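You operate a simulated robot arm through the tools that you are given. There is no shell and no other tool.

The job below is to be done with a simulated robot arm. You get a single attempt, and the scene is never put back.

Task
Tip the white tub into the sieve and crank the bran through.
Fine: put the tub back, shut the lid before you crank, then slide the tray out. Set down upright: what you pick out.

It is judged by the outcome, as a careful person would: the job done as asked, and still so three seconds after it is handed in. It fails if anything else is knocked over, pushed out of place, dropped, spilled or broken. Lids that push on must go on centred and level and be pressed home; caps that screw on are set level and turned clockwise until they are tight.

Robot
A 7-joint arm with a two-finger parallel gripper, fixed in place. Base frame: the origin is on the floor under the middle of its stand, x ahead of it, y to its left, z up. Readings come in m, degrees, newtons and seconds.
It reaches about 1.112 m from its shoulder. Its first joint turns from -166.0 to 166.0 degrees. Payload 3.43 kg.
Tool frame: the origin (TCP) lies between the finger pads and is the grasp point; the fingertips stand 0.034 m ahead of it; z points along the fingers, y is the line along which they close. Largest opening 0.128 m; finger width 0.024, thickness 0.012; the body of the gripper, 0.048 by 0.13 m, starts 0.096 m behind the TCP.
Orientation is that of the tool frame in the base frame, as [roll, pitch, yaw] about the fixed x, y, z axes, in that order (R = Rz(yaw) Ry(pitch) Rx(roll)). With the fingers straight down and closing along the base's y, the tool's x points along the base's -x, its y along +y and its z along -z.

Tools
- The arm moves only by the tool play_rows. Its argument "deltas" is one flat list of numbers, 7 for each row, row after row: the shift along the tool's x, y, z in m, then the turn, a rotation vector about the tool's x, y, z in degrees, then the gripper command, from -1 (fully open) to 1 (shut), values between in proportion. In form: [dx, dy, dz, ax, ay, az, claw, dx, dy, dz, ax, ay, az, claw, ...]. A call has 1 to 20 rows; each row is the pose to reach, as a shift and turn from the pose commanded when the call began, along the tool's axes at that moment. Each row takes 0.2 s and may step no farther than 0.05 m and 8.6 degrees from the row before; otherwise, or with a gripper value out of range, the whole call is refused. Where a pose cannot be reached the arm comes as near as it can. A force on the tool above 40 N (or 10 N above the force at the start of the call, whichever is more), or a blocked arm, ends the call early, and 0.2 s more pass. The fingers move at their own pace (about 0.153 m/s each) and stop on an object; they squeeze with about 41 N. The grip force told is the motor's: it shows also when the fingers shut on nothing. Time passes only in rows, and 0.2 s behind the last, so rows that repeat a pose let the fingers close. The reply holds the time, the measured pose of the TCP, the force on the tool along the base axes, the opening and the grip force, in the units named above and with some noise, with the torque about the TCP (base axes, N m) and any sound that the robot's microphone picked up, and new pictures: "show" is both (left out), scene, wrist or none.
- Cameras (640 x 400 px; columns grow to the right, rows downward): "scene" is fixed at [0.4006, 0.6493, 1.6816]; the picture's right is [-0.98, -0.18, 0.00], its down [-0.17, 0.89, -0.43] and it looks along [0.08, -0.42, -0.90] (base axes); focal length 337 px, centre (320, 200). "wrist" rides on the gripper at [0.076, -0.011, -0.16] in the tool frame; the picture's right is [0.15, 0.99, 0.00], its down [-0.88, 0.13, -0.46] and it looks along [-0.45, 0.07, 0.89] (tool axes); focal length 234 px, centre (320, 200). There is no depth. A picture from a camera that has moved, and an enlarged one, comes with that camera's place and axes in the base frame and with its lens.
- enlarge(camera, box): a new picture of the part [left, top, right, bottom] of that camera's present view, enlarged. The clock stands still meanwhile.
- finish_job(): hands the job in; it is judged then, once.

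Nothing tells you positions but the pictures and the camera data. Unless the task says otherwise, let go and move clear before handing in.

The tools are called after "Call:" by a JSON object that holds its "name" and its "arguments". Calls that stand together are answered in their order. play_rows: Moves the arm, as the interface text tells. Its arguments: {"type":"object","properties":{"deltas":{"type":"array"},"show":{"type":"string","enum":["both","scene","wrist","none"]}},"required":["deltas"]} The other tools are called the same way: enlarge (camera, box) takes an enlarged picture of a part of a camera's view; finish_job () hands the job in.

At the start:

```text
time_s: 0.0
tcp_pos: [0.342, 0.3502, 1.3304]
tcp_rot: [180.0, -0.1, -179.9]
force: [0.2, 0.0, 1.0]
moment: [-0.01, 0.03, 0.0]
gripper_width: 0.1279
grip_force: 0.0
```

scene: 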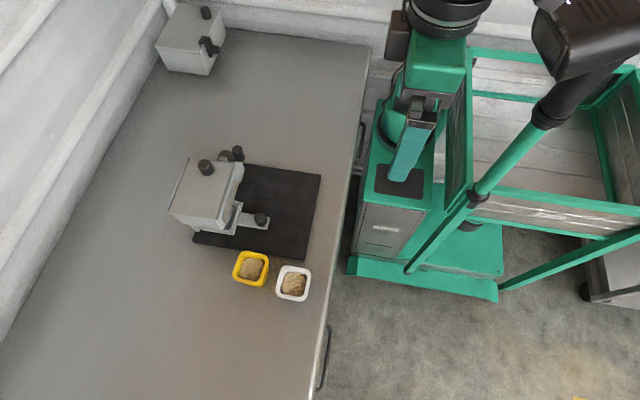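
wrist: 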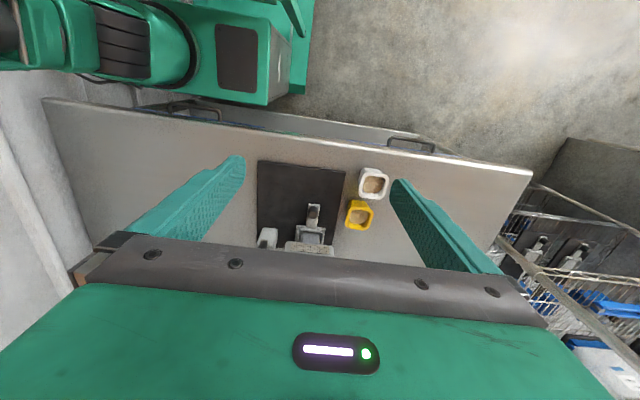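

I see a bench with a grey sieve box on a dark mat, a yellow tub and a white tub in front of it. I'll look closer before moving.

Call:
{"name": "enlarge", "arguments": {"camera": "scene", "box": [160, 130, 340, 310]}}

Call:
{"name": "enlarge", "arguments": {"camera": "wrist", "box": [230, 140, 420, 270]}}

Call:
{"name": "enlarge", "arguments": {"camera": "scene", "box": [140, 0, 240, 80]}}

```text
2.22 times, centred on (250, 220) of scene
camera zoom: at [0.4006, 0.6493, 1.6816], right [-0.98, -0.18, 0.0], down [-0.17, 0.89, -0.43], along [0.08, -0.42, -0.9], focal length 749 px, centre (476, 156)
```

zoom: 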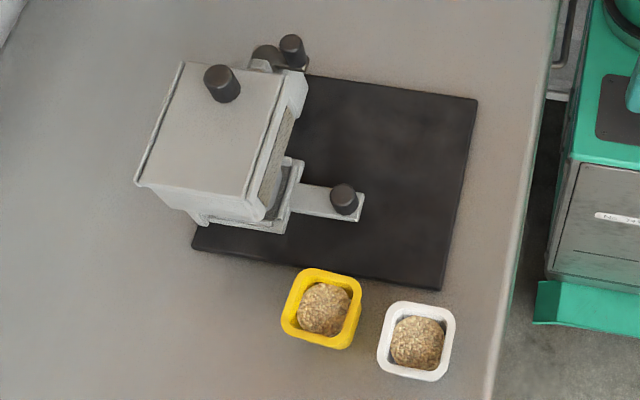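

```text
3.08 times, centred on (325, 205) of wrist
camera zoom: at [0.2668, 0.34, 1.4901], right [-0.15, 0.99, 0.0], down [0.88, 0.13, 0.45], along [0.45, 0.07, -0.89], focal length 720 px, centre (305, 185)
```

zoom: 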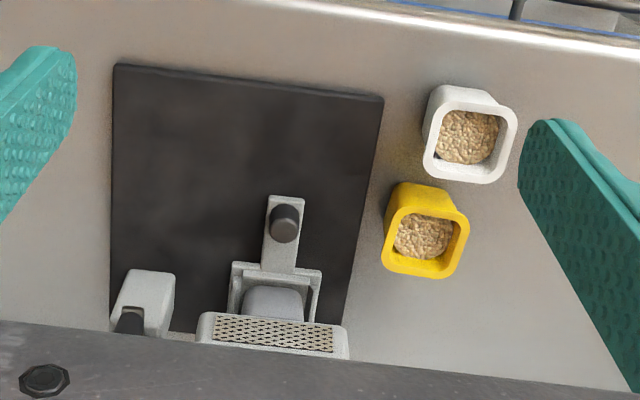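

```text
5.00 times, centred on (190, 40) of scene
camera zoom: at [0.4006, 0.6493, 1.6816], right [-0.98, -0.18, 0.0], down [-0.17, 0.89, -0.43], along [0.08, -0.42, -0.9], focal length 1685 px, centre (970, 1000)
```

zoom: 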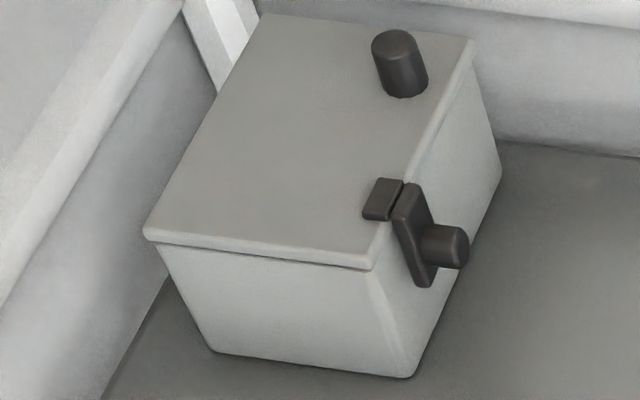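

The sieve box with lid, crank and tray sits around x 0.6–0.75, y 0.3; the white tub is near (0.487, 0.512) with its rim at about z 0.92. I'll move the wrist camera over the device for a better look.

Call:
{"name": "play_rows", "arguments": {"deltas": [-0.05, 0, 0, 0, 0, 0, -1, -0.1, 0, 0, 0, 0, 0, -1, -0.15, 0, 0, 0, 0, 0, -1, -0.2, 0, 0, 0, 0, 0, -1, -0.24, 0, 0, 0, 0, 0, -1]}}

```text
time_s: 1.2
tcp_pos: [0.5632, 0.3507, 1.3381]
tcp_rot: [179.9, 0.5, -179.9]
force: [-0.3, 0.4, 0.3]
moment: [0.01, -0.06, 0.02]
gripper_width: 0.128
grip_force: 0.1
camera wrist: at [0.4866, 0.3402, 1.4966], right [-0.15, 0.99, 0.0], down [0.88, 0.13, 0.47], along [0.46, 0.07, -0.88], focal length 234 px, centre (320, 200)
```

scene: 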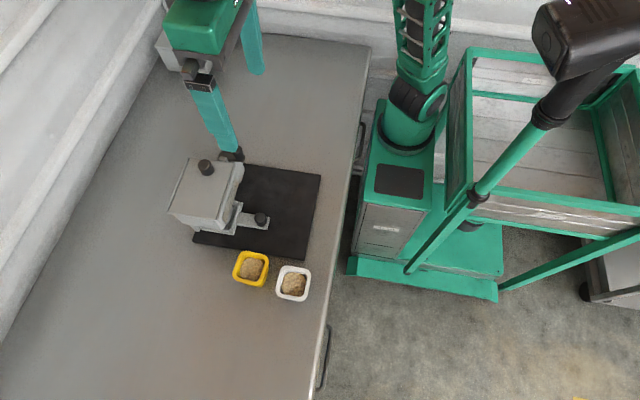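
wrist: 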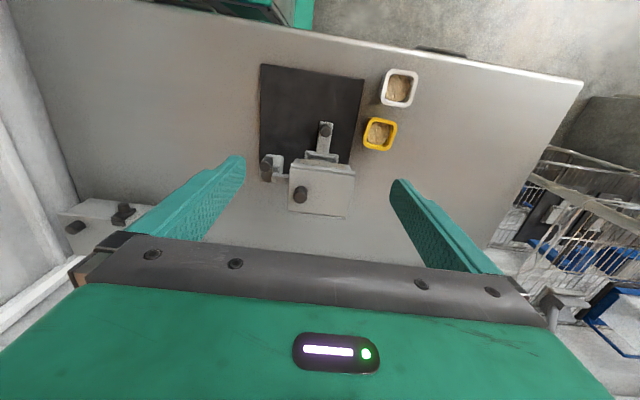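

Now the device is in the wrist view. I'll enlarge it.

Call:
{"name": "enlarge", "arguments": {"camera": "wrist", "box": [240, 50, 430, 230]}}

Call:
{"name": "enlarge", "arguments": {"camera": "wrist", "box": [250, 110, 370, 225]}}

```text
2.22 times, centred on (335, 140) of wrist
camera zoom: at [0.4866, 0.3402, 1.4966], right [-0.15, 0.99, 0.0], down [0.88, 0.13, 0.47], along [0.46, 0.07, -0.88], focal length 520 px, centre (287, 333)
```

zoom: 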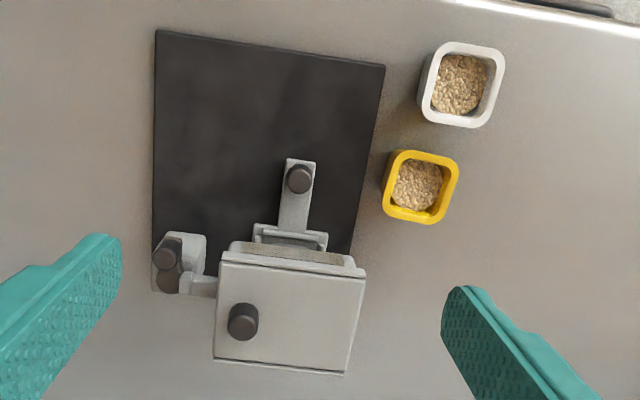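

```text
3.48 times, centred on (310, 168) of wrist
camera zoom: at [0.4866, 0.3402, 1.4966], right [-0.15, 0.99, 0.0], down [0.88, 0.13, 0.47], along [0.46, 0.07, -0.88], focal length 814 px, centre (355, 313)
```

zoom: 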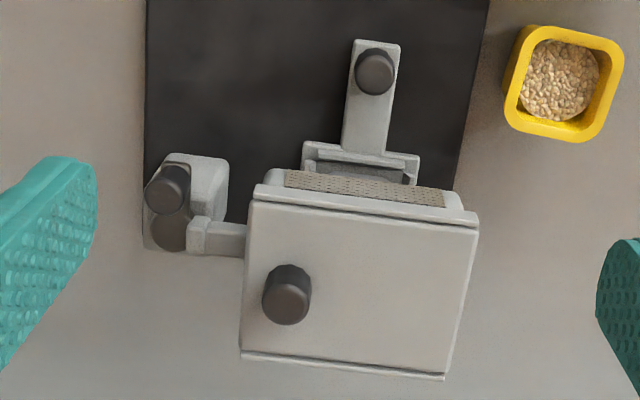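

I'll pull back toward the robot and tilt the wrist to look at the device's front side.

Call:
{"name": "play_rows", "arguments": {"deltas": [0.04, 0, 0.02, 0, -5, 0, -1, 0.08, 0, 0.04, 0, -10, 0, -1, 0.12, 0, 0.06, 0, -15, 0, -1, 0.16, 0, 0.08, 0, -20, 0, -1, 0.2, 0, 0.1, 0, -25, 0, -1, 0.2, 0, 0.1, 0, -25, 0, -1], "show": "wrist"}}

```text
time_s: 2.6
tcp_pos: [0.3501, 0.3584, 1.2552]
tcp_rot: [-178.8, 20.9, 178.6]
force: [-2.2, -0.3, -0.6]
moment: [0.06, -0.16, 0.04]
gripper_width: 0.1279
grip_force: 0.0
out of reach, approached as far as the arm can: row 4, 5, 6
camera wrist: at [0.2222, 0.3542, 1.3769], right [-0.11, 0.99, -0.07], down [0.66, 0.13, 0.74], along [0.74, 0.03, -0.67], focal length 234 px, centre (320, 200)
```

wrist: 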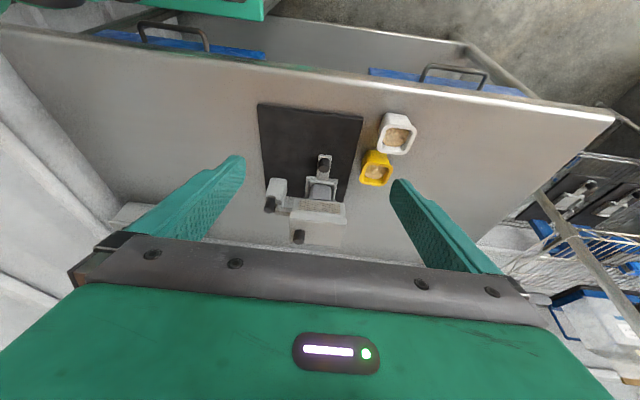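

Call:
{"name": "enlarge", "arguments": {"camera": "wrist", "box": [240, 95, 430, 255]}}

Call:
{"name": "enlarge", "arguments": {"camera": "wrist", "box": [250, 140, 370, 250]}}

```text
2.50 times, centred on (335, 175) of wrist
camera zoom: at [0.2222, 0.3542, 1.3769], right [-0.11, 0.99, -0.07], down [0.66, 0.13, 0.74], along [0.74, 0.03, -0.67], focal length 585 px, centre (282, 262)
```

zoom: 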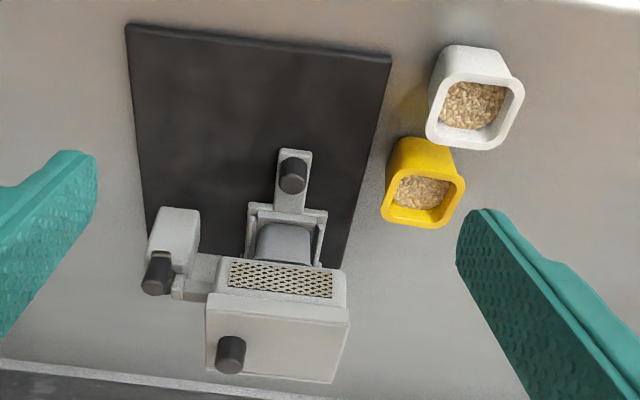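

```text
3.64 times, centred on (310, 195) of wrist
camera zoom: at [0.2222, 0.3542, 1.3769], right [-0.11, 0.99, -0.07], down [0.66, 0.13, 0.74], along [0.74, 0.03, -0.67], focal length 852 px, centre (356, 218)
```

zoom: 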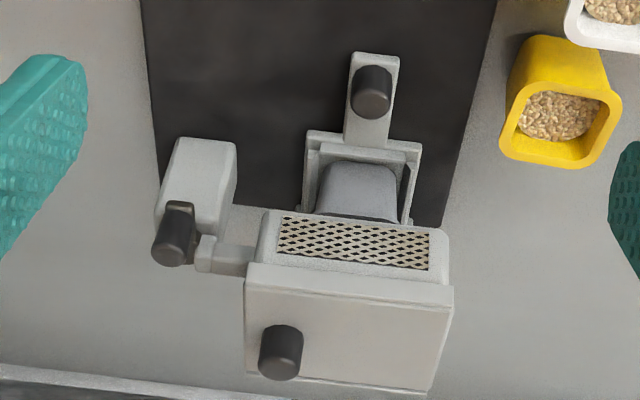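

The front face shows a mesh panel, and the tray with a knob below it. The crank area at the −y side is unclear, so I'll look from that side.

Call:
{"name": "play_rows", "arguments": {"deltas": [-0.0266, -0.02975, 0.0109, -3.7, 2.55, 0.68, -1, -0.0532, -0.0595, 0.0218, -7.4, 5.1, 1.36, -1, -0.0799, -0.08925, 0.0326, -11.1, 7.65, 2.05, -1, -0.1065, -0.119, 0.0435, -14.8, 10.2, 2.73, -1, -0.133, -0.14875, 0.0544, -18.5, 12.75, 3.41, -1, -0.16, -0.1785, 0.0653, -22.2, 15.3, 4.1, -1, -0.1864, -0.208, 0.0761, -25.9, 17.85, 4.78, -1, -0.213, -0.238, 0.087, -29.6, 20.4, 5.46, -1, -0.213, -0.238, 0.087, -29.6, 20.4, 5.46, -1], "show": "wrist"}}

```text
time_s: 3.0
tcp_pos: [0.2669, 0.3407, 1.2672]
tcp_rot: [-179.7, 15.3, -172.7]
force: [-0.9, -0.8, 0.0]
moment: [0.04, -0.11, 0.06]
gripper_width: 0.1283
grip_force: 0.0
out of reach, approached as far as the arm can: row 1
stopped in row 2: the force on the tool passed its limit at 287 N (the readings are from after the stop); the commanded pose is now the measured one
camera wrist: at [0.1536, 0.3163, 1.4009], right [-0.26, 0.96, -0.04], down [0.71, 0.22, 0.67], along [0.66, 0.15, -0.74], focal length 234 px, centre (320, 200)
```

wrist: 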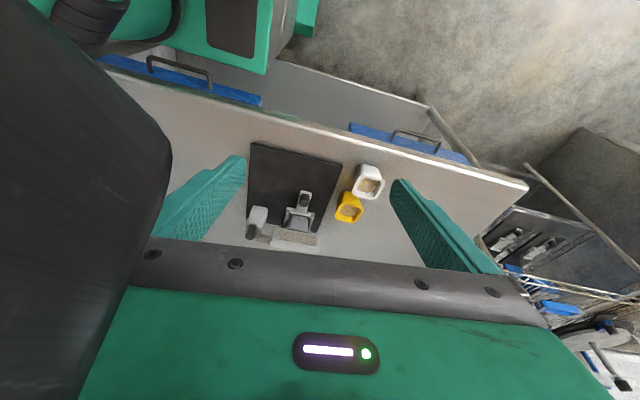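

The tool touched something during that move, probably the robot's own arm. I'll check the scene before moving on.

Call:
{"name": "play_rows", "arguments": {"deltas": [0, 0, 0, 0, 0, 0, -1], "show": "both"}}

```text
time_s: 3.4
tcp_pos: [0.2673, 0.3386, 1.2694]
tcp_rot: [-179.8, 15.5, -172.8]
force: [0.7, 2.2, -0.4]
moment: [-0.26, 0.02, -0.27]
gripper_width: 0.1279
grip_force: 0.0
camera wrist: at [0.1529, 0.315, 1.4017], right [-0.26, 0.96, -0.04], down [0.71, 0.22, 0.67], along [0.66, 0.15, -0.74], focal length 234 px, centre (320, 200)
```

scene: 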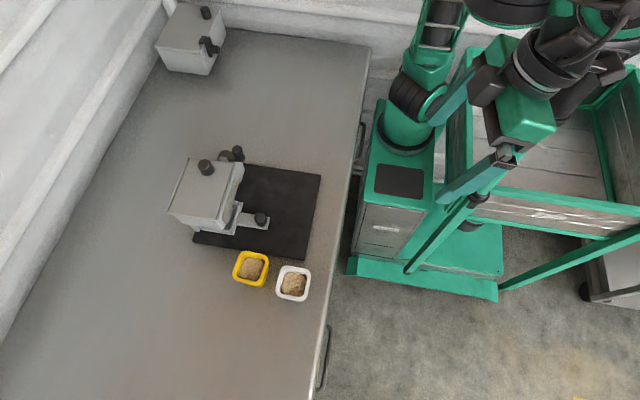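
wrist: 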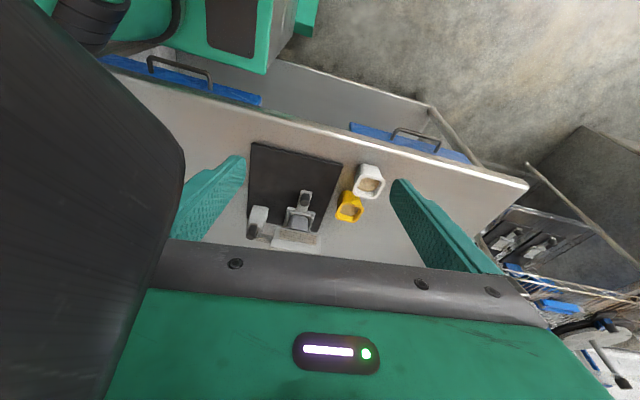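

The gripper is folded up close beside the robot's own upper arm; nothing on the bench was disturbed. I'll move out in +x/+y away from the arm.

Call:
{"name": "play_rows", "arguments": {"deltas": [-0.03, 0.025, -0.005, 0, 0, 0, -1, -0.06, 0.045, -0.01, 0, 0, 0, -1, -0.09, 0.067, -0.019, 0, 0, 0, -1, -0.119, 0.067, -0.025, 0, 0, 0, -1], "show": "both"}}

```text
time_s: 4.4
tcp_pos: [0.3651, 0.4195, 1.3258]
tcp_rot: [-179.7, 15.5, -172.8]
force: [-0.6, -0.1, -0.4]
moment: [0.01, 0.02, 0.01]
gripper_width: 0.1278
grip_force: 0.0
camera wrist: at [0.2505, 0.3946, 1.4589], right [-0.26, 0.96, -0.04], down [0.7, 0.22, 0.67], along [0.66, 0.15, -0.74], focal length 234 px, centre (320, 200)
```

scene: 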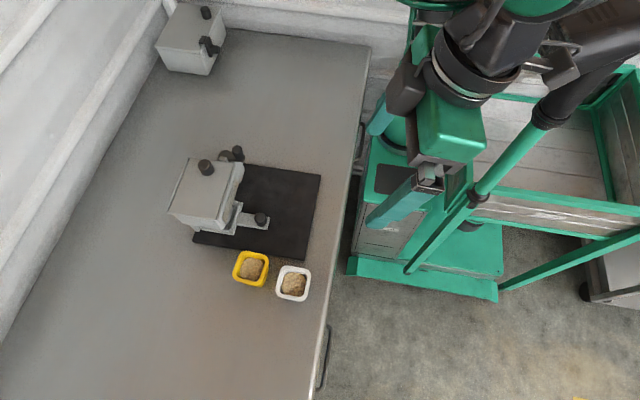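
wrist: 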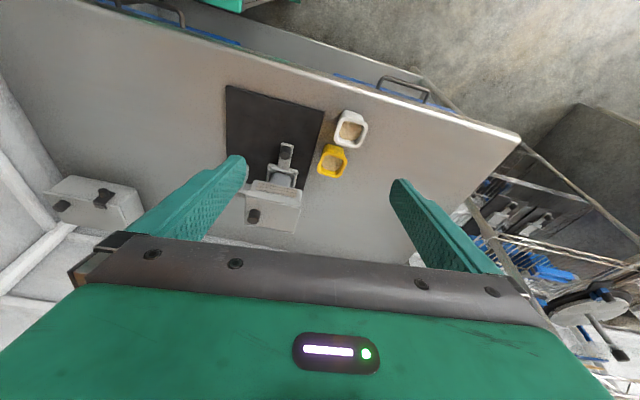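

I'll level the tool again and move out over the bench, then view the crank side.

Call:
{"name": "play_rows", "arguments": {"deltas": [-0.036, -0.025, 0.01, 0.2, 3.1, 1.44, -1, -0.072, -0.05, 0.02, 0.4, 6.2, 2.9, -1, -0.107, -0.074, 0.03, 0.6, 9.3, 4.3, -1, -0.143, -0.1, 0.04, 0.8, 12.4, 5.8, -1, -0.179, -0.124, 0.05, 0.97, 15.5, 7.2, -1, -0.179, -0.124, 0.05, 0.97, 15.5, 7.2, -1], "show": "both"}}

```text
time_s: 5.8
tcp_pos: [0.5659, 0.3208, 1.3246]
tcp_rot: [-179.8, -0.2, 179.7]
force: [-0.5, 0.1, -0.7]
moment: [-0.02, -0.01, -0.04]
gripper_width: 0.1281
grip_force: 0.1
camera wrist: at [0.4893, 0.3115, 1.4845], right [-0.14, 0.99, 0.0], down [0.88, 0.13, 0.45], along [0.45, 0.06, -0.89], focal length 234 px, centre (320, 200)
```

scene: 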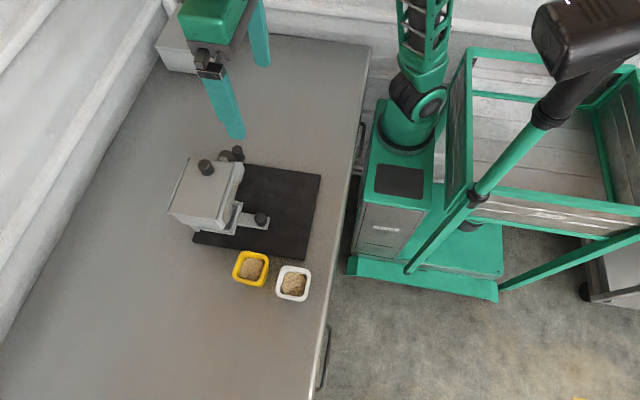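
wrist: 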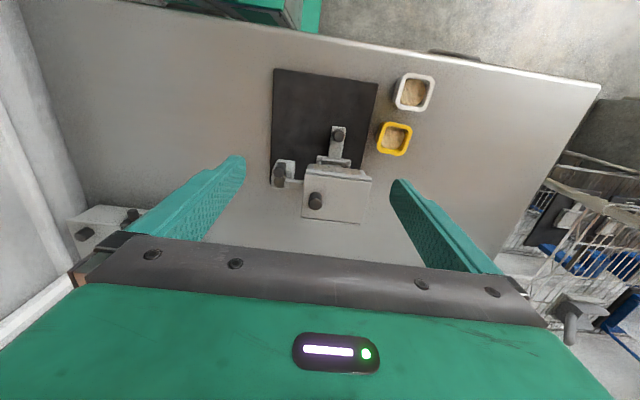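

Level again. Now I move to the −y side and tilt the tool to look toward +y at the crank.

Call:
{"name": "play_rows", "arguments": {"deltas": [-0.005, -0.037, 0.013, -5, 0, 0, -1, -0.01, -0.073, 0.027, -10, 0, 0, -1, -0.015, -0.11, 0.04, -15, 0, 0, -1, -0.02, -0.147, 0.053, -20, 0, 0, -1, -0.025, -0.183, 0.067, -25, 0, 0, -1, -0.03, -0.22, 0.08, -30, 0, 0, -1, -0.03, -0.22, 0.08, -30, 0, 0, -1], "show": "both"}}

```text
time_s: 7.4
tcp_pos: [0.6045, 0.1076, 1.3023]
tcp_rot: [153.3, -1.7, -176.5]
force: [1.5, -4.9, 1.1]
moment: [0.55, 0.16, 0.0]
gripper_width: 0.1282
grip_force: 0.1
out of reach, approached as far as the arm can: row 4, 5, 6, 7
camera wrist: at [0.5365, 0.0221, 1.4407], right [-0.19, 0.87, 0.45], down [0.9, -0.03, 0.44], along [0.4, 0.49, -0.78], focal length 234 px, centre (320, 200)
```

scene: 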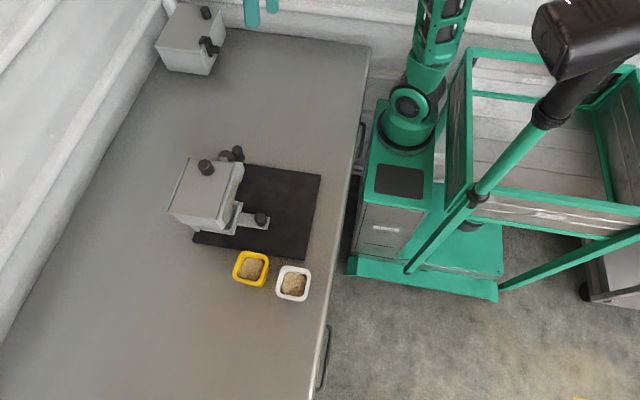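
wrist: 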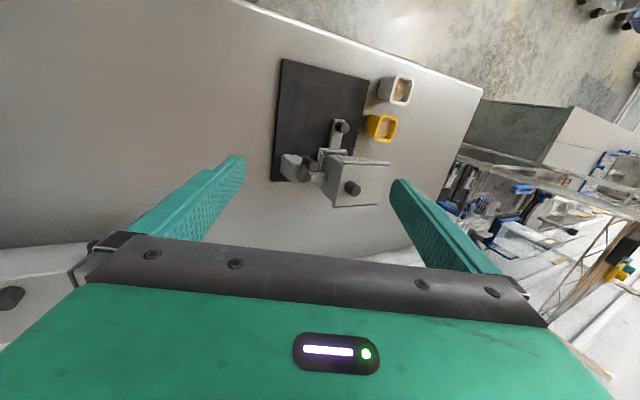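

Call:
{"name": "enlarge", "arguments": {"camera": "wrist", "box": [265, 105, 405, 225]}}

Call:
{"name": "enlarge", "arguments": {"camera": "scene", "box": [160, 135, 280, 250]}}

```text
3.33 times, centred on (335, 165) of wrist
camera zoom: at [0.5365, 0.0221, 1.4407], right [-0.19, 0.87, 0.45], down [0.9, -0.03, 0.44], along [0.4, 0.49, -0.78], focal length 781 px, centre (270, 317)
```

zoom: 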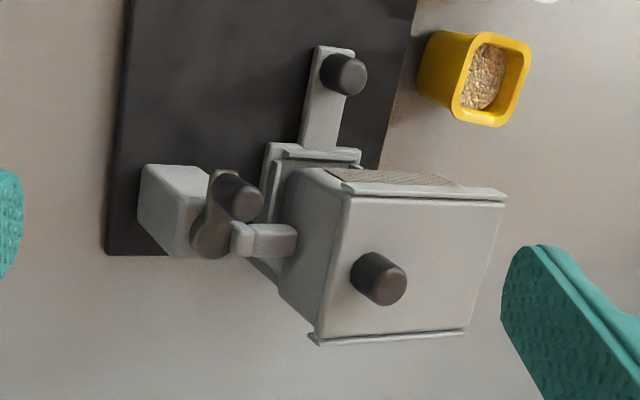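

```text
3.48 times, centred on (220, 192) of scene
camera zoom: at [0.4006, 0.6493, 1.6816], right [-0.98, -0.18, 0.0], down [-0.17, 0.89, -0.43], along [0.08, -0.42, -0.9], focal length 1172 px, centre (668, 226)
```

zoom: 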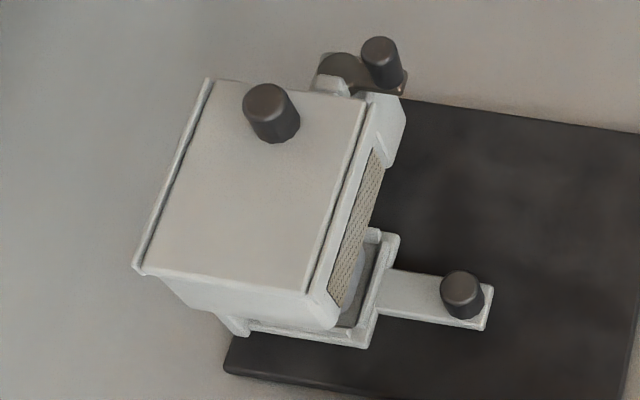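

The crank is a dark arm on a grey post with an upright knob, so it turns about a vertical axis. I'll zoom in on the lid edges to see how it opens.

Call:
{"name": "enlarge", "arguments": {"camera": "scene", "box": [165, 150, 255, 210]}}

Call:
{"name": "enlarge", "arguments": {"camera": "scene", "box": [165, 195, 255, 255]}}

Call:
{"name": "enlarge", "arguments": {"camera": "wrist", "box": [325, 140, 400, 215]}}

Call:
{"name": "enlarge", "arguments": {"camera": "wrist", "box": [270, 130, 345, 205]}}

```text
6.67 times, centred on (210, 180) of scene
camera zoom: at [0.4006, 0.6493, 1.6816], right [-0.98, -0.18, 0.0], down [-0.17, 0.89, -0.43], along [0.08, -0.42, -0.9], focal length 2247 px, centre (1053, 333)
```

zoom: 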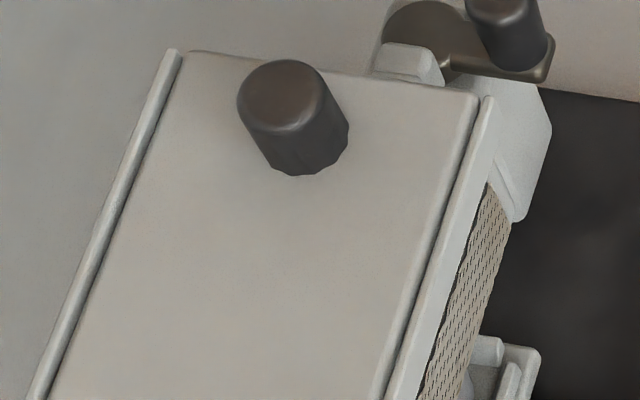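

```text
6.67 times, centred on (210, 225) of scene
camera zoom: at [0.4006, 0.6493, 1.6816], right [-0.98, -0.18, 0.0], down [-0.17, 0.89, -0.43], along [0.08, -0.42, -0.9], focal length 2247 px, centre (1053, 33)
```

zoom: 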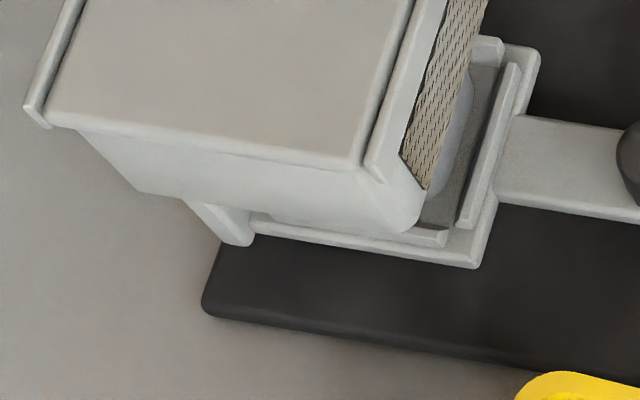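

```text
5.33 times, centred on (362, 178) of wrist
camera zoom: at [0.5365, 0.0221, 1.4407], right [-0.19, 0.87, 0.45], down [0.9, -0.03, 0.44], along [0.4, 0.49, -0.78], focal length 1249 px, centre (93, 320)
```

zoom: 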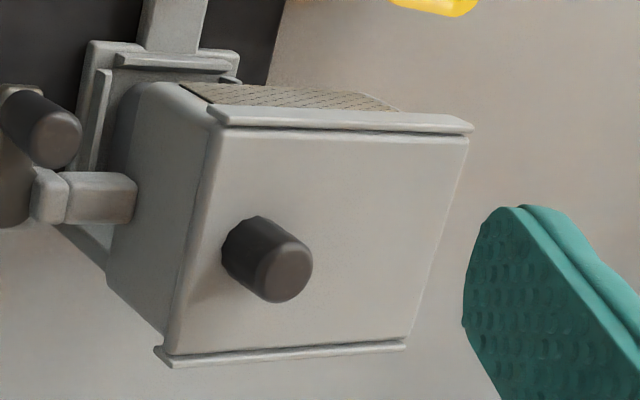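

```text
5.33 times, centred on (308, 168) of wrist
camera zoom: at [0.5365, 0.0221, 1.4407], right [-0.19, 0.87, 0.45], down [0.9, -0.03, 0.44], along [0.4, 0.49, -0.78], focal length 1249 px, centre (387, 373)
```

zoom: 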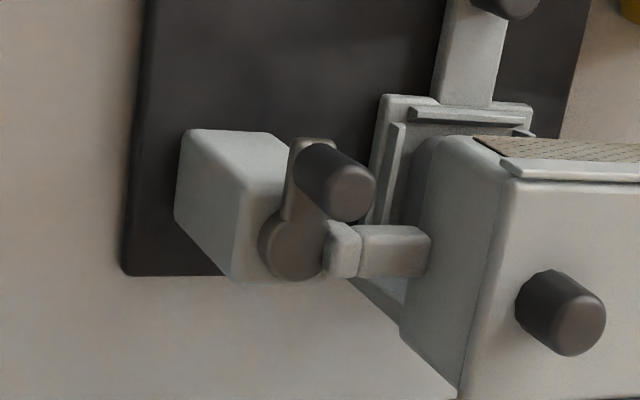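

The lid sits between two side rails that run along y, with its knob near (0.703, 0.330) and its top at z≈1.05, so it probably slides. I'll level the tool and hover above the lid knob.

Call:
{"name": "play_rows", "arguments": {"deltas": [-0.019, 0.0305, 0.0185, 4.45, -0.42, 0.52, -1, -0.038, 0.061, 0.037, 8.9, -0.83, 1.03, -1, -0.057, 0.0915, 0.0555, 13.35, -1.25, 1.55, -1, -0.076, 0.122, 0.074, 17.8, -1.67, 2.07, -1, -0.095, 0.1525, 0.0925, 22.25, -2.08, 2.58, -1, -0.114, 0.183, 0.111, 26.7, -2.5, 3.1, -1, -0.114, 0.183, 0.111, 26.7, -2.5, 3.1, -1], "show": "both"}}

```text
time_s: 9.0
tcp_pos: [0.7248, 0.3005, 1.2818]
tcp_rot: [180.0, 0.0, 176.8]
force: [0.5, 0.5, 1.5]
moment: [0.04, 0.0, 0.0]
gripper_width: 0.1278
grip_force: 0.1
camera wrist: at [0.6485, 0.2941, 1.4414], right [-0.09, 1.0, 0.0], down [0.89, 0.08, 0.46], along [0.45, 0.04, -0.89], focal length 234 px, centre (320, 200)
```

scene: 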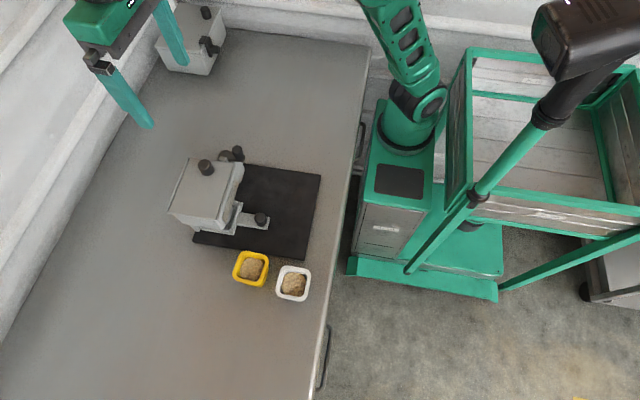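
wrist: 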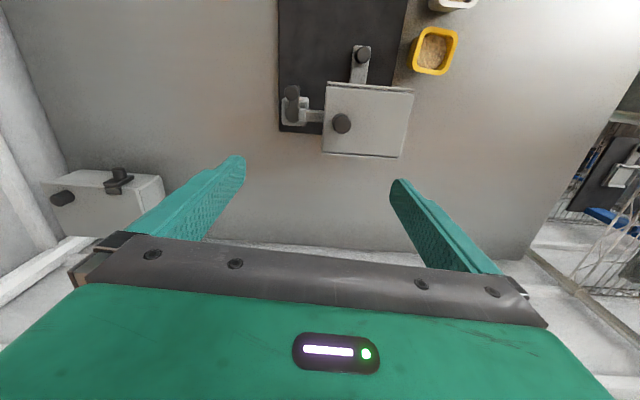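

Call:
{"name": "enlarge", "arguments": {"camera": "wrist", "box": [270, 30, 470, 170]}}

Call:
{"name": "enlarge", "arguments": {"camera": "wrist", "box": [270, 70, 420, 165]}}

```text
2.86 times, centred on (370, 100) of wrist
camera zoom: at [0.6485, 0.2941, 1.4414], right [-0.09, 1.0, 0.0], down [0.89, 0.08, 0.46], along [0.45, 0.04, -0.89], focal length 669 px, centre (177, 486)
```

zoom: 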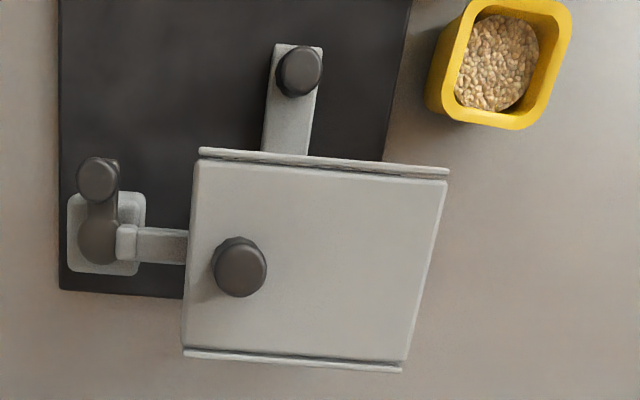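

```text
4.21 times, centred on (345, 118) of wrist
camera zoom: at [0.6485, 0.2941, 1.4414], right [-0.09, 1.0, 0.0], down [0.89, 0.08, 0.46], along [0.45, 0.04, -0.89], focal length 986 px, centre (215, 547)
```

zoom: 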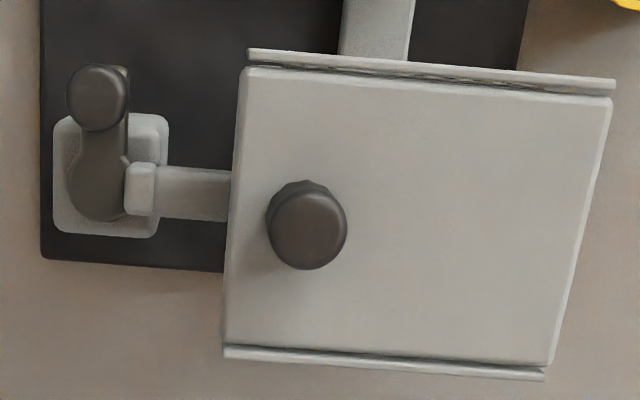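

The lid knob is at about (0.703, 0.331) with its top near z 1.08, and the lid spans x 0.653–0.753, y 0.305–0.439. I'll descend to just above the knob to check alignment.

Call:
{"name": "play_rows", "arguments": {"deltas": [0.008, 0.0097, 0.045, 0, 0, -1.1, -0.3, 0.016, 0.0195, 0.09, 0, 0, -2.2, -0.3, 0.0237, 0.0292, 0.13, 0, 0, -3.2, -0.3, 0.0237, 0.0292, 0.13, 0, 0, -3.2, -0.3], "show": "both"}}

```text
time_s: 10.0
tcp_pos: [0.7024, 0.331, 1.1503]
tcp_rot: [179.8, 0.0, -180.0]
force: [0.2, 0.4, 0.3]
moment: [0.02, -0.01, -0.01]
gripper_width: 0.0834
grip_force: 0.1
camera wrist: at [0.6266, 0.3204, 1.3092], right [-0.15, 0.99, 0.0], down [0.88, 0.13, 0.46], along [0.45, 0.07, -0.89], focal length 234 px, centre (320, 200)
```

scene: 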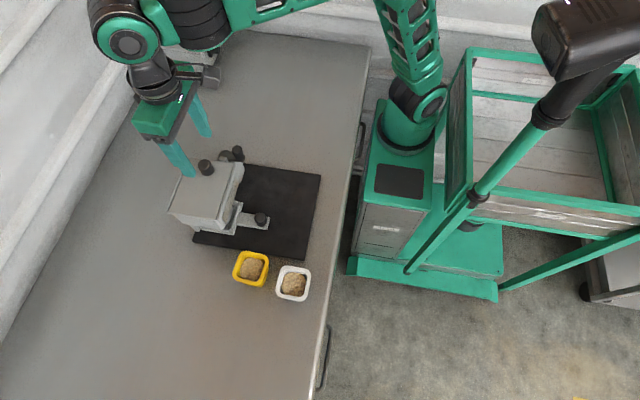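
wrist: 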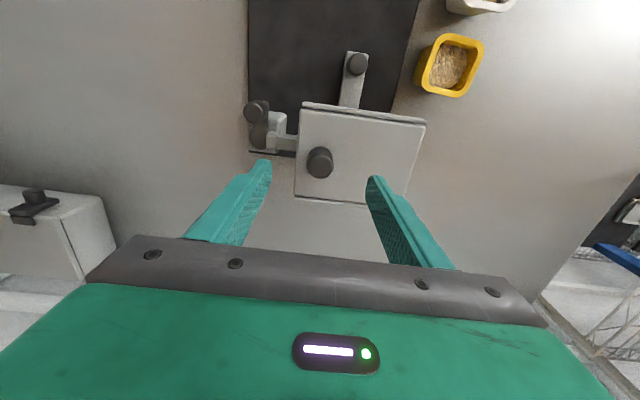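

Aligned over the knob. I'll lower, close on it, and read the forces.

Call:
{"name": "play_rows", "arguments": {"deltas": [0, 0, 0.03, 0, 0, 0, -0.3, 0, 0, 0.058, 0, 0, 0, -0.3, 0, 0, 0.058, 0, 0, 0, 1, 0, 0, 0.058, 0, 0, 0, 1, 0, 0, 0.058, 0, 0, 0, 1], "show": "both"}}

```text
time_s: 11.2
tcp_pos: [0.7026, 0.3322, 1.0925]
tcp_rot: [180.0, -0.1, -180.0]
force: [-2.9, 1.2, 0.6]
moment: [-0.46, -0.18, -0.02]
gripper_width: 0.0273
grip_force: 40.5
camera wrist: at [0.626, 0.3212, 1.2516], right [-0.15, 0.99, 0.0], down [0.88, 0.13, 0.46], along [0.45, 0.07, -0.89], focal length 234 px, centre (320, 200)
```

scene: 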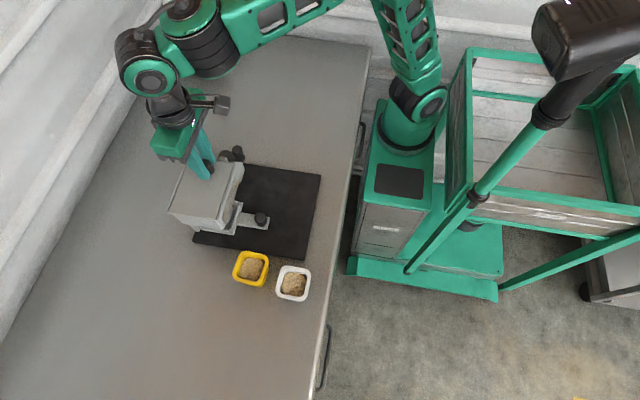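
wrist: 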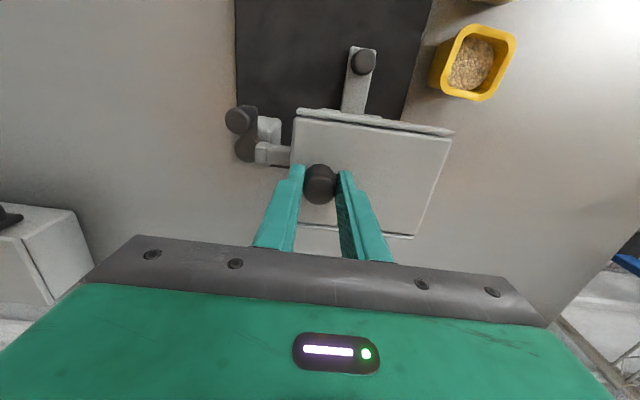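

I have the lid knob. I'll try a gentle slide toward +y.

Call:
{"name": "play_rows", "arguments": {"deltas": [0, 0.004, 0, 0, 0, 0, 1, 0, 0.008, 0, 0, 0, 0, 1, 0, 0.012, 0, 0, 0, 0, 1], "show": "wrist"}}

```text
time_s: 12.0
tcp_pos: [0.7034, 0.3442, 1.0925]
tcp_rot: [-180.0, -0.1, -180.0]
force: [-10.4, -0.2, -0.5]
moment: [0.75, 0.57, 0.28]
gripper_width: 0.0271
grip_force: 41.2
camera wrist: at [0.6266, 0.3336, 1.2518], right [-0.15, 0.99, 0.0], down [0.88, 0.13, 0.45], along [0.45, 0.07, -0.89], focal length 234 px, centre (320, 200)
```

wrist: 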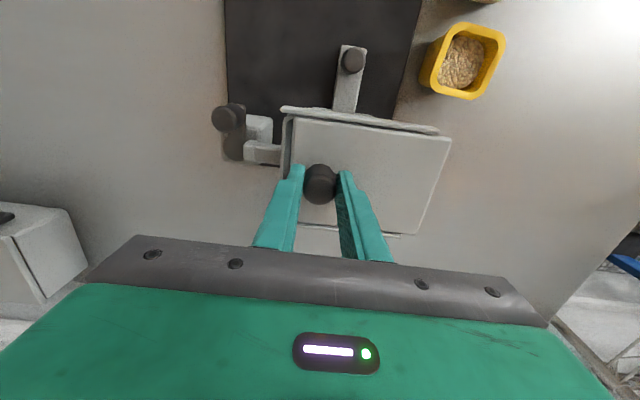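

It slides: the lid moved 12 mm toward +y with light drag, and the rails run about 1.6° off the y axis. I'll keep pushing along the rails.

Call:
{"name": "play_rows", "arguments": {"deltas": [0.0015, 0.012, 0, 0, 0, 0, 1, 0.002, 0.024, 0, 0, 0, 0, 1, 0.0023, 0.036, 0, 0, 0, 0, 1, 0.0027, 0.048, 0, 0, 0, 0, 1, 0.003, 0.06, 0, 0, 0, 0, 1], "show": "wrist"}}

```text
time_s: 13.2
tcp_pos: [0.7002, 0.4037, 1.0934]
tcp_rot: [-180.0, -0.1, 179.9]
force: [-0.2, -0.1, -0.6]
moment: [-0.37, 0.44, 0.05]
gripper_width: 0.0271
grip_force: 41.1
camera wrist: at [0.625, 0.394, 1.2519], right [-0.15, 0.99, 0.0], down [0.88, 0.13, 0.45], along [0.45, 0.07, -0.89], focal length 234 px, centre (320, 200)
```

wrist: 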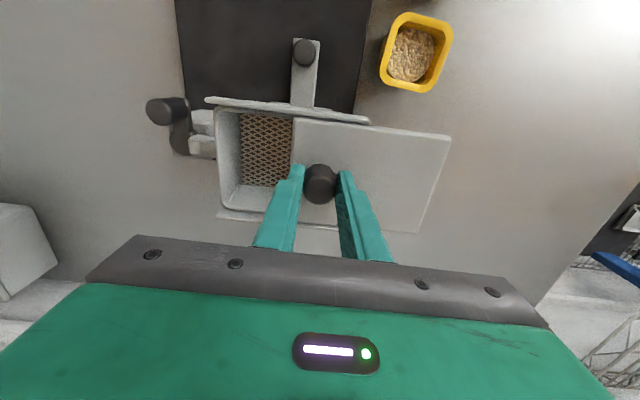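

The lid is sliding well, and I can see the mesh at the bottom of the hopper. I'll push it a bit farther.

Call:
{"name": "play_rows", "arguments": {"deltas": [0.0003, 0.01, 0, 0, 0, 0, 1, 0.0006, 0.02, 0, 0, 0, 0, 1, 0.0008, 0.026, 0, 0, 0, 0, 1], "show": "both"}}

```text
time_s: 14.0
tcp_pos: [0.7008, 0.4309, 1.0928]
tcp_rot: [179.9, 0.0, 180.0]
force: [2.6, 0.1, -0.2]
moment: [-0.43, 0.05, 0.07]
gripper_width: 0.0271
grip_force: 41.0
camera wrist: at [0.6241, 0.4197, 1.252], right [-0.15, 0.99, 0.0], down [0.88, 0.13, 0.46], along [0.45, 0.07, -0.89], focal length 234 px, centre (320, 200)
```

scene: 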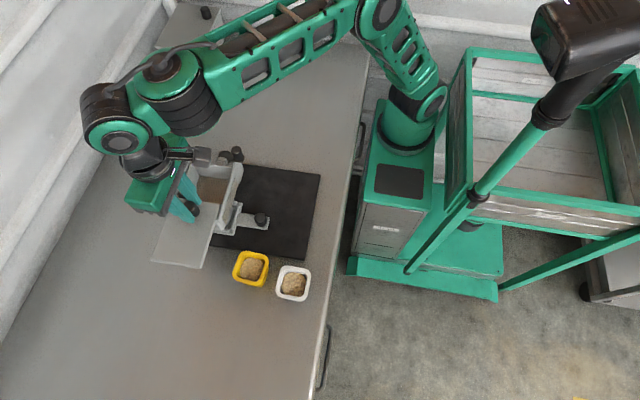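
wrist: 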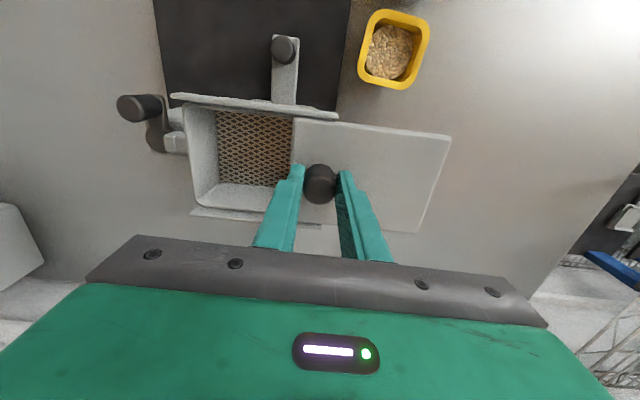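

The lid is about 10 cm open, leaving roughly an 8.5 cm square opening. I'll release the knob and rise.

Call:
{"name": "play_rows", "arguments": {"deltas": [0, 0, 0, 0, 0, 0, -0.2, 0, 0, 0, 0, 0, 0, -0.2, 0, 0, -0.04, 0, 0, 0, -0.2, 0, 0, -0.09, 0, 0, 0, -0.2, 0, 0, -0.14, 0, 0, 0, -0.2, 0, 0, -0.14, 0, 0, 0, -0.2], "show": "both"}}

```text
time_s: 15.4
tcp_pos: [0.6996, 0.4296, 1.2344]
tcp_rot: [-179.9, -0.1, -179.9]
force: [-0.1, -0.1, 0.4]
moment: [0.02, 0.02, 0.02]
gripper_width: 0.0768
grip_force: 0.0
camera wrist: at [0.6239, 0.4192, 1.3934], right [-0.15, 0.99, 0.0], down [0.88, 0.13, 0.45], along [0.45, 0.07, -0.89], focal length 234 px, centre (320, 200)
```

scene: 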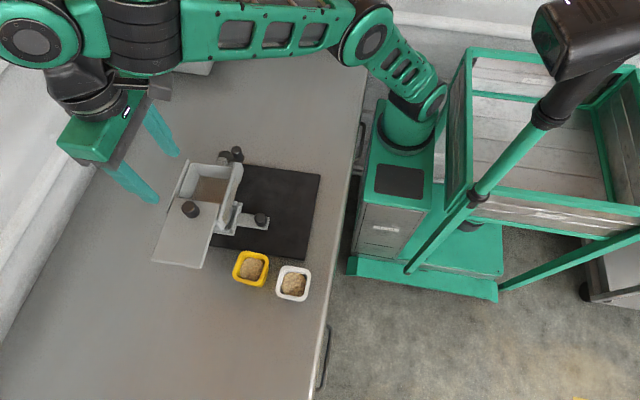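
wrist: 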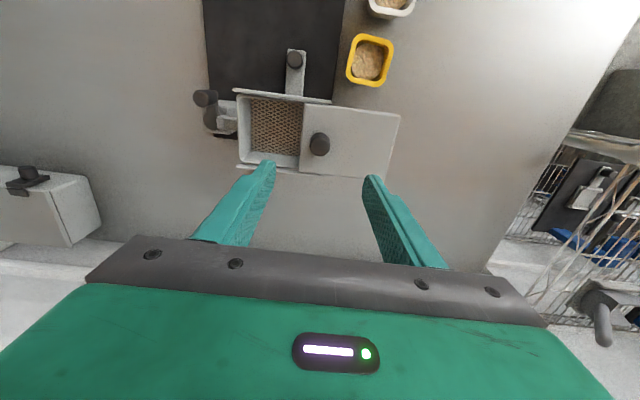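

The lid stays open by itself. Before grasping the tub I'll rehearse the pouring tilt in free air above the hopper to check that the arm can reach it.

Call:
{"name": "play_rows", "arguments": {"deltas": [0, -0.035, 0, 0, -4, 0, -0.2, 0, -0.07, 0, 0, -10, 0, -0.2, 0, -0.07, 0, 0, -18, 0, -0.2, 0, -0.07, 0, 0, -26, 0, -0.2, 0, -0.07, 0, 0, -34, 0, -0.2, 0, -0.07, 0, 0, -42, 0, -0.2, 0, -0.07, 0, 0, -50, 0, -0.2], "show": "both"}}

```text
time_s: 17.0
tcp_pos: [0.7007, 0.3597, 1.2331]
tcp_rot: [179.9, 50.1, 179.9]
force: [0.4, -0.2, 0.0]
moment: [0.02, 0.0, 0.01]
gripper_width: 0.0764
grip_force: 0.1
camera wrist: at [0.5287, 0.3493, 1.2766], right [-0.09, 0.99, -0.11], down [0.22, 0.13, 0.97], along [0.97, 0.07, -0.23], focal length 234 px, centre (320, 200)
```

scene: 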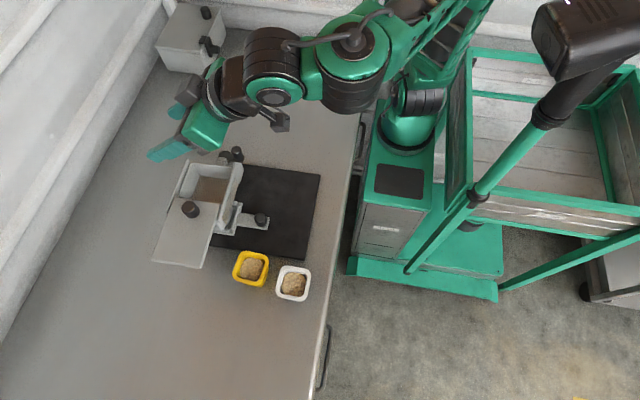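
wrist: 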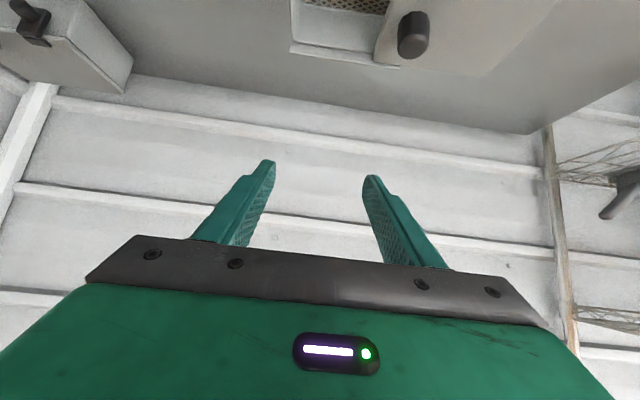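

50° works. I'll continue the rehearsal to about 120°.

Call:
{"name": "play_rows", "arguments": {"deltas": [0, 0, 0, 0, -8, 0, -0.2, 0, 0, 0, 0, -16, 0, -0.2, 0, 0, 0, 0, -24, 0, -0.2, 0, 0, 0, 0, -32, 0, -0.2, 0, 0, 0, 0, -40, 0, -0.2, 0, 0, 0, 0, -48, 0, -0.2, 0, 0, 0, 0, -56, 0, -0.2, 0, 0, 0, 0, -64, 0, -0.2, 0, 0, 0, 0, -70, 0, -0.2], "show": "both"}}

```text
time_s: 19.0
tcp_pos: [0.6987, 0.3609, 1.232]
tcp_rot: [0.1, 60.1, 0.7]
force: [2.2, -0.6, -1.1]
moment: [-0.05, -0.16, 0.07]
gripper_width: 0.0768
grip_force: 0.0
camera wrist: at [0.5985, 0.3505, 1.0865], right [0.07, 0.99, -0.12], down [-0.84, 0.12, 0.54], along [0.55, 0.07, 0.83], focal length 234 px, centre (320, 200)
```

scene: 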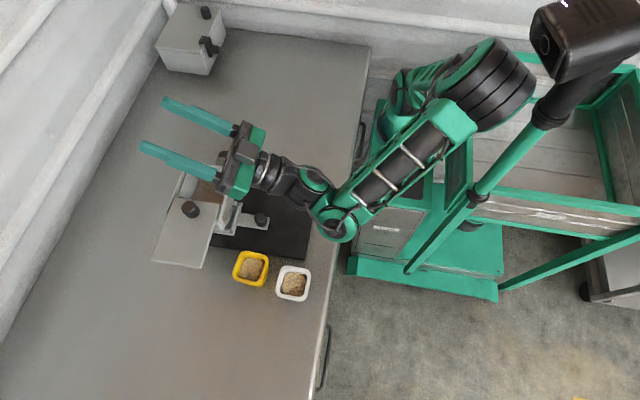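
wrist: 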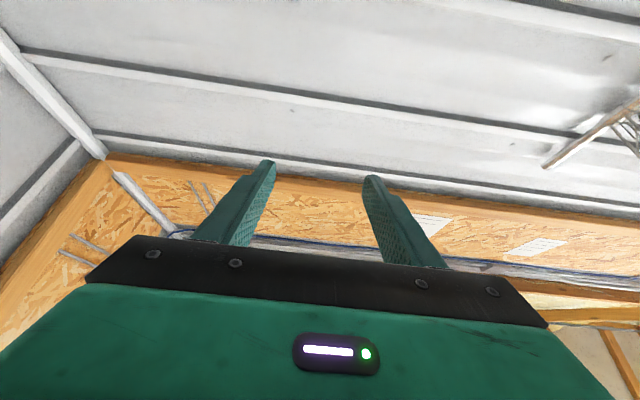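

The full 120° tilt is reachable with the TCP held in place. I'll reverse the tilt and then go look at the white tub.

Call:
{"name": "play_rows", "arguments": {"deltas": [0, 0, 0, 0, 8, 0, -0.2, 0, 0, 0, 0, 16, 0, -0.2, 0, 0, 0, 0, 24, 0, -0.2, 0, 0, 0, 0, 32, 0, -0.2, 0, 0, 0, 0, 40, 0, -0.2, 0, 0, 0, 0, 48, 0, -0.2, 0, 0, 0, 0, 56, 0, -0.2, 0, 0, 0, 0, 64, 0, -0.2, 0, 0, 0, 0, 72, 0, -0.2, 0, 0, 0, 0, 80, 0, -0.2, 0, 0, 0, 0, 88, 0, -0.2, 0, 0, 0, 0, 96, 0, -0.2, 0, 0, 0, 0, 104, 0, -0.2, 0, 0, 0, 0, 112, 0, -0.2, 0, 0, 0, 0, 120, 0, -0.2, 0, 0, 0, 0, 120, 0, -0.2], "show": "none"}}

```text
time_s: 22.2
tcp_pos: [0.6868, 0.3598, 1.2439]
tcp_rot: [179.8, 2.4, -179.6]
force: [9.1, 11.5, -18.6]
moment: [-1.89, 0.06, -0.87]
gripper_width: 0.0767
grip_force: 0.2
stopped in row 16: the force on the tool passed its limit at 197 N (the readings are from after the stop); the commanded pose is now the measured one
```

Something made contact near the end of the reversal, so I'll look at both cameras.

Call:
{"name": "play_rows", "arguments": {"deltas": [0, 0, 0, 0, 0, 0, -0.2], "show": "both"}}

```text
time_s: 22.6
tcp_pos: [0.6896, 0.3603, 1.2421]
tcp_rot: [179.9, 2.2, -179.6]
force: [12.2, 7.9, -21.2]
moment: [-1.05, 0.32, -0.43]
gripper_width: 0.0769
grip_force: 0.2
camera wrist: at [0.607, 0.3488, 1.3983], right [-0.15, 0.99, 0.0], down [0.86, 0.14, 0.49], along [0.48, 0.07, -0.87], focal length 234 px, centre (320, 200)
```

scene: 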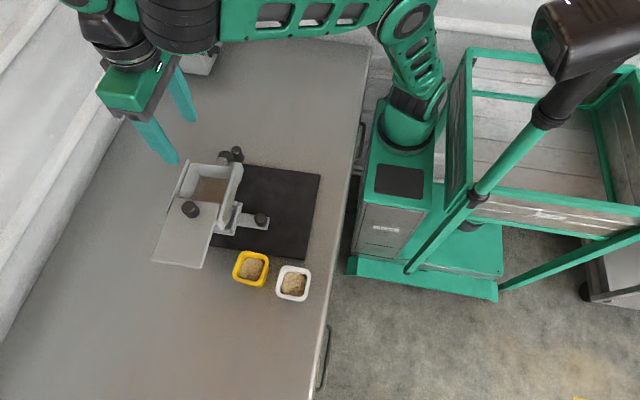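
wrist: 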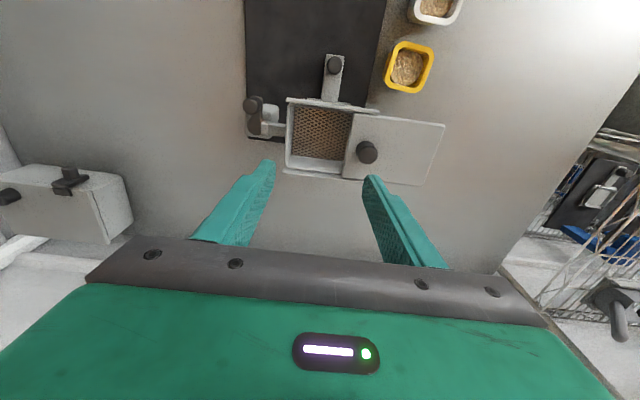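

Call:
{"name": "play_rows", "arguments": {"deltas": [0, 0, 0, 0, -6, 0, -0.2, 0, 0, -0.02, 0, -6, 0, -0.2], "show": "scene"}}

```text
time_s: 23.2
tcp_pos: [0.6899, 0.361, 1.2605]
tcp_rot: [179.9, 8.2, -179.6]
force: [0.3, 0.2, 0.0]
moment: [0.01, 0.0, 0.02]
gripper_width: 0.0768
grip_force: 0.0
```

scene: 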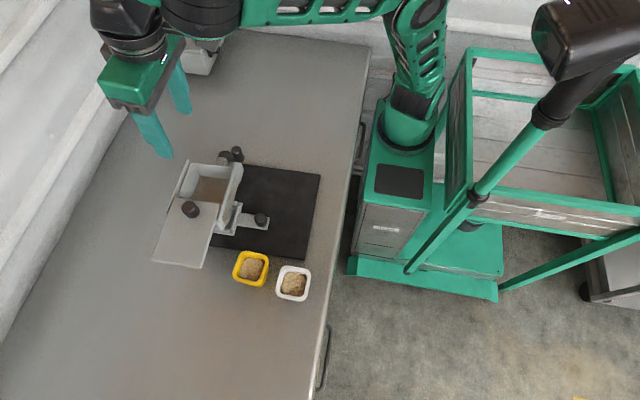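

The forces are gone and nothing on the bench moved; it was the wrist against the robot's own arm. I'll carry on to above the white tub with that slight tilt.

Call:
{"name": "play_rows", "arguments": {"deltas": [0.031, 0.0216, 0.005, 0, 0, 0, -0.2, 0.062, 0.043, 0.01, 0, 0, 0, -0.2, 0.093, 0.065, 0.015, 0, 0, 0, -0.2, 0.124, 0.0863, 0.02, 0, 0, 0, -0.2, 0.155, 0.108, 0.03, 0, 0, 0, -0.2, 0.186, 0.1295, 0.04, 0, 0, 0, -0.2, 0.217, 0.151, 0.05, 0, 0, 0, -0.2], "show": "both"}}

```text
time_s: 24.9
tcp_pos: [0.4825, 0.5097, 1.1811]
tcp_rot: [179.9, 8.3, -179.7]
force: [0.7, -0.4, -0.1]
moment: [0.05, 0.06, 0.0]
gripper_width: 0.0771
grip_force: 0.1
camera wrist: at [0.3845, 0.4988, 1.3269], right [-0.15, 0.99, -0.02], down [0.81, 0.13, 0.58], along [0.57, 0.07, -0.82], focal length 234 px, centre (320, 200)
```

scene: 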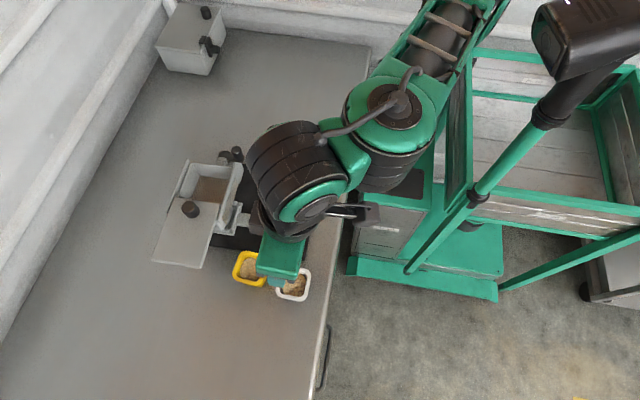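
wrist: 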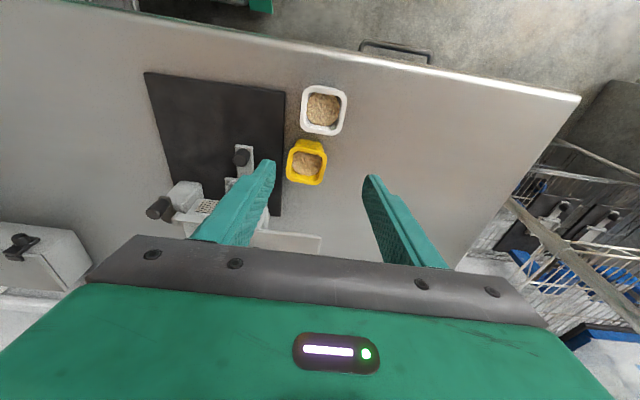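

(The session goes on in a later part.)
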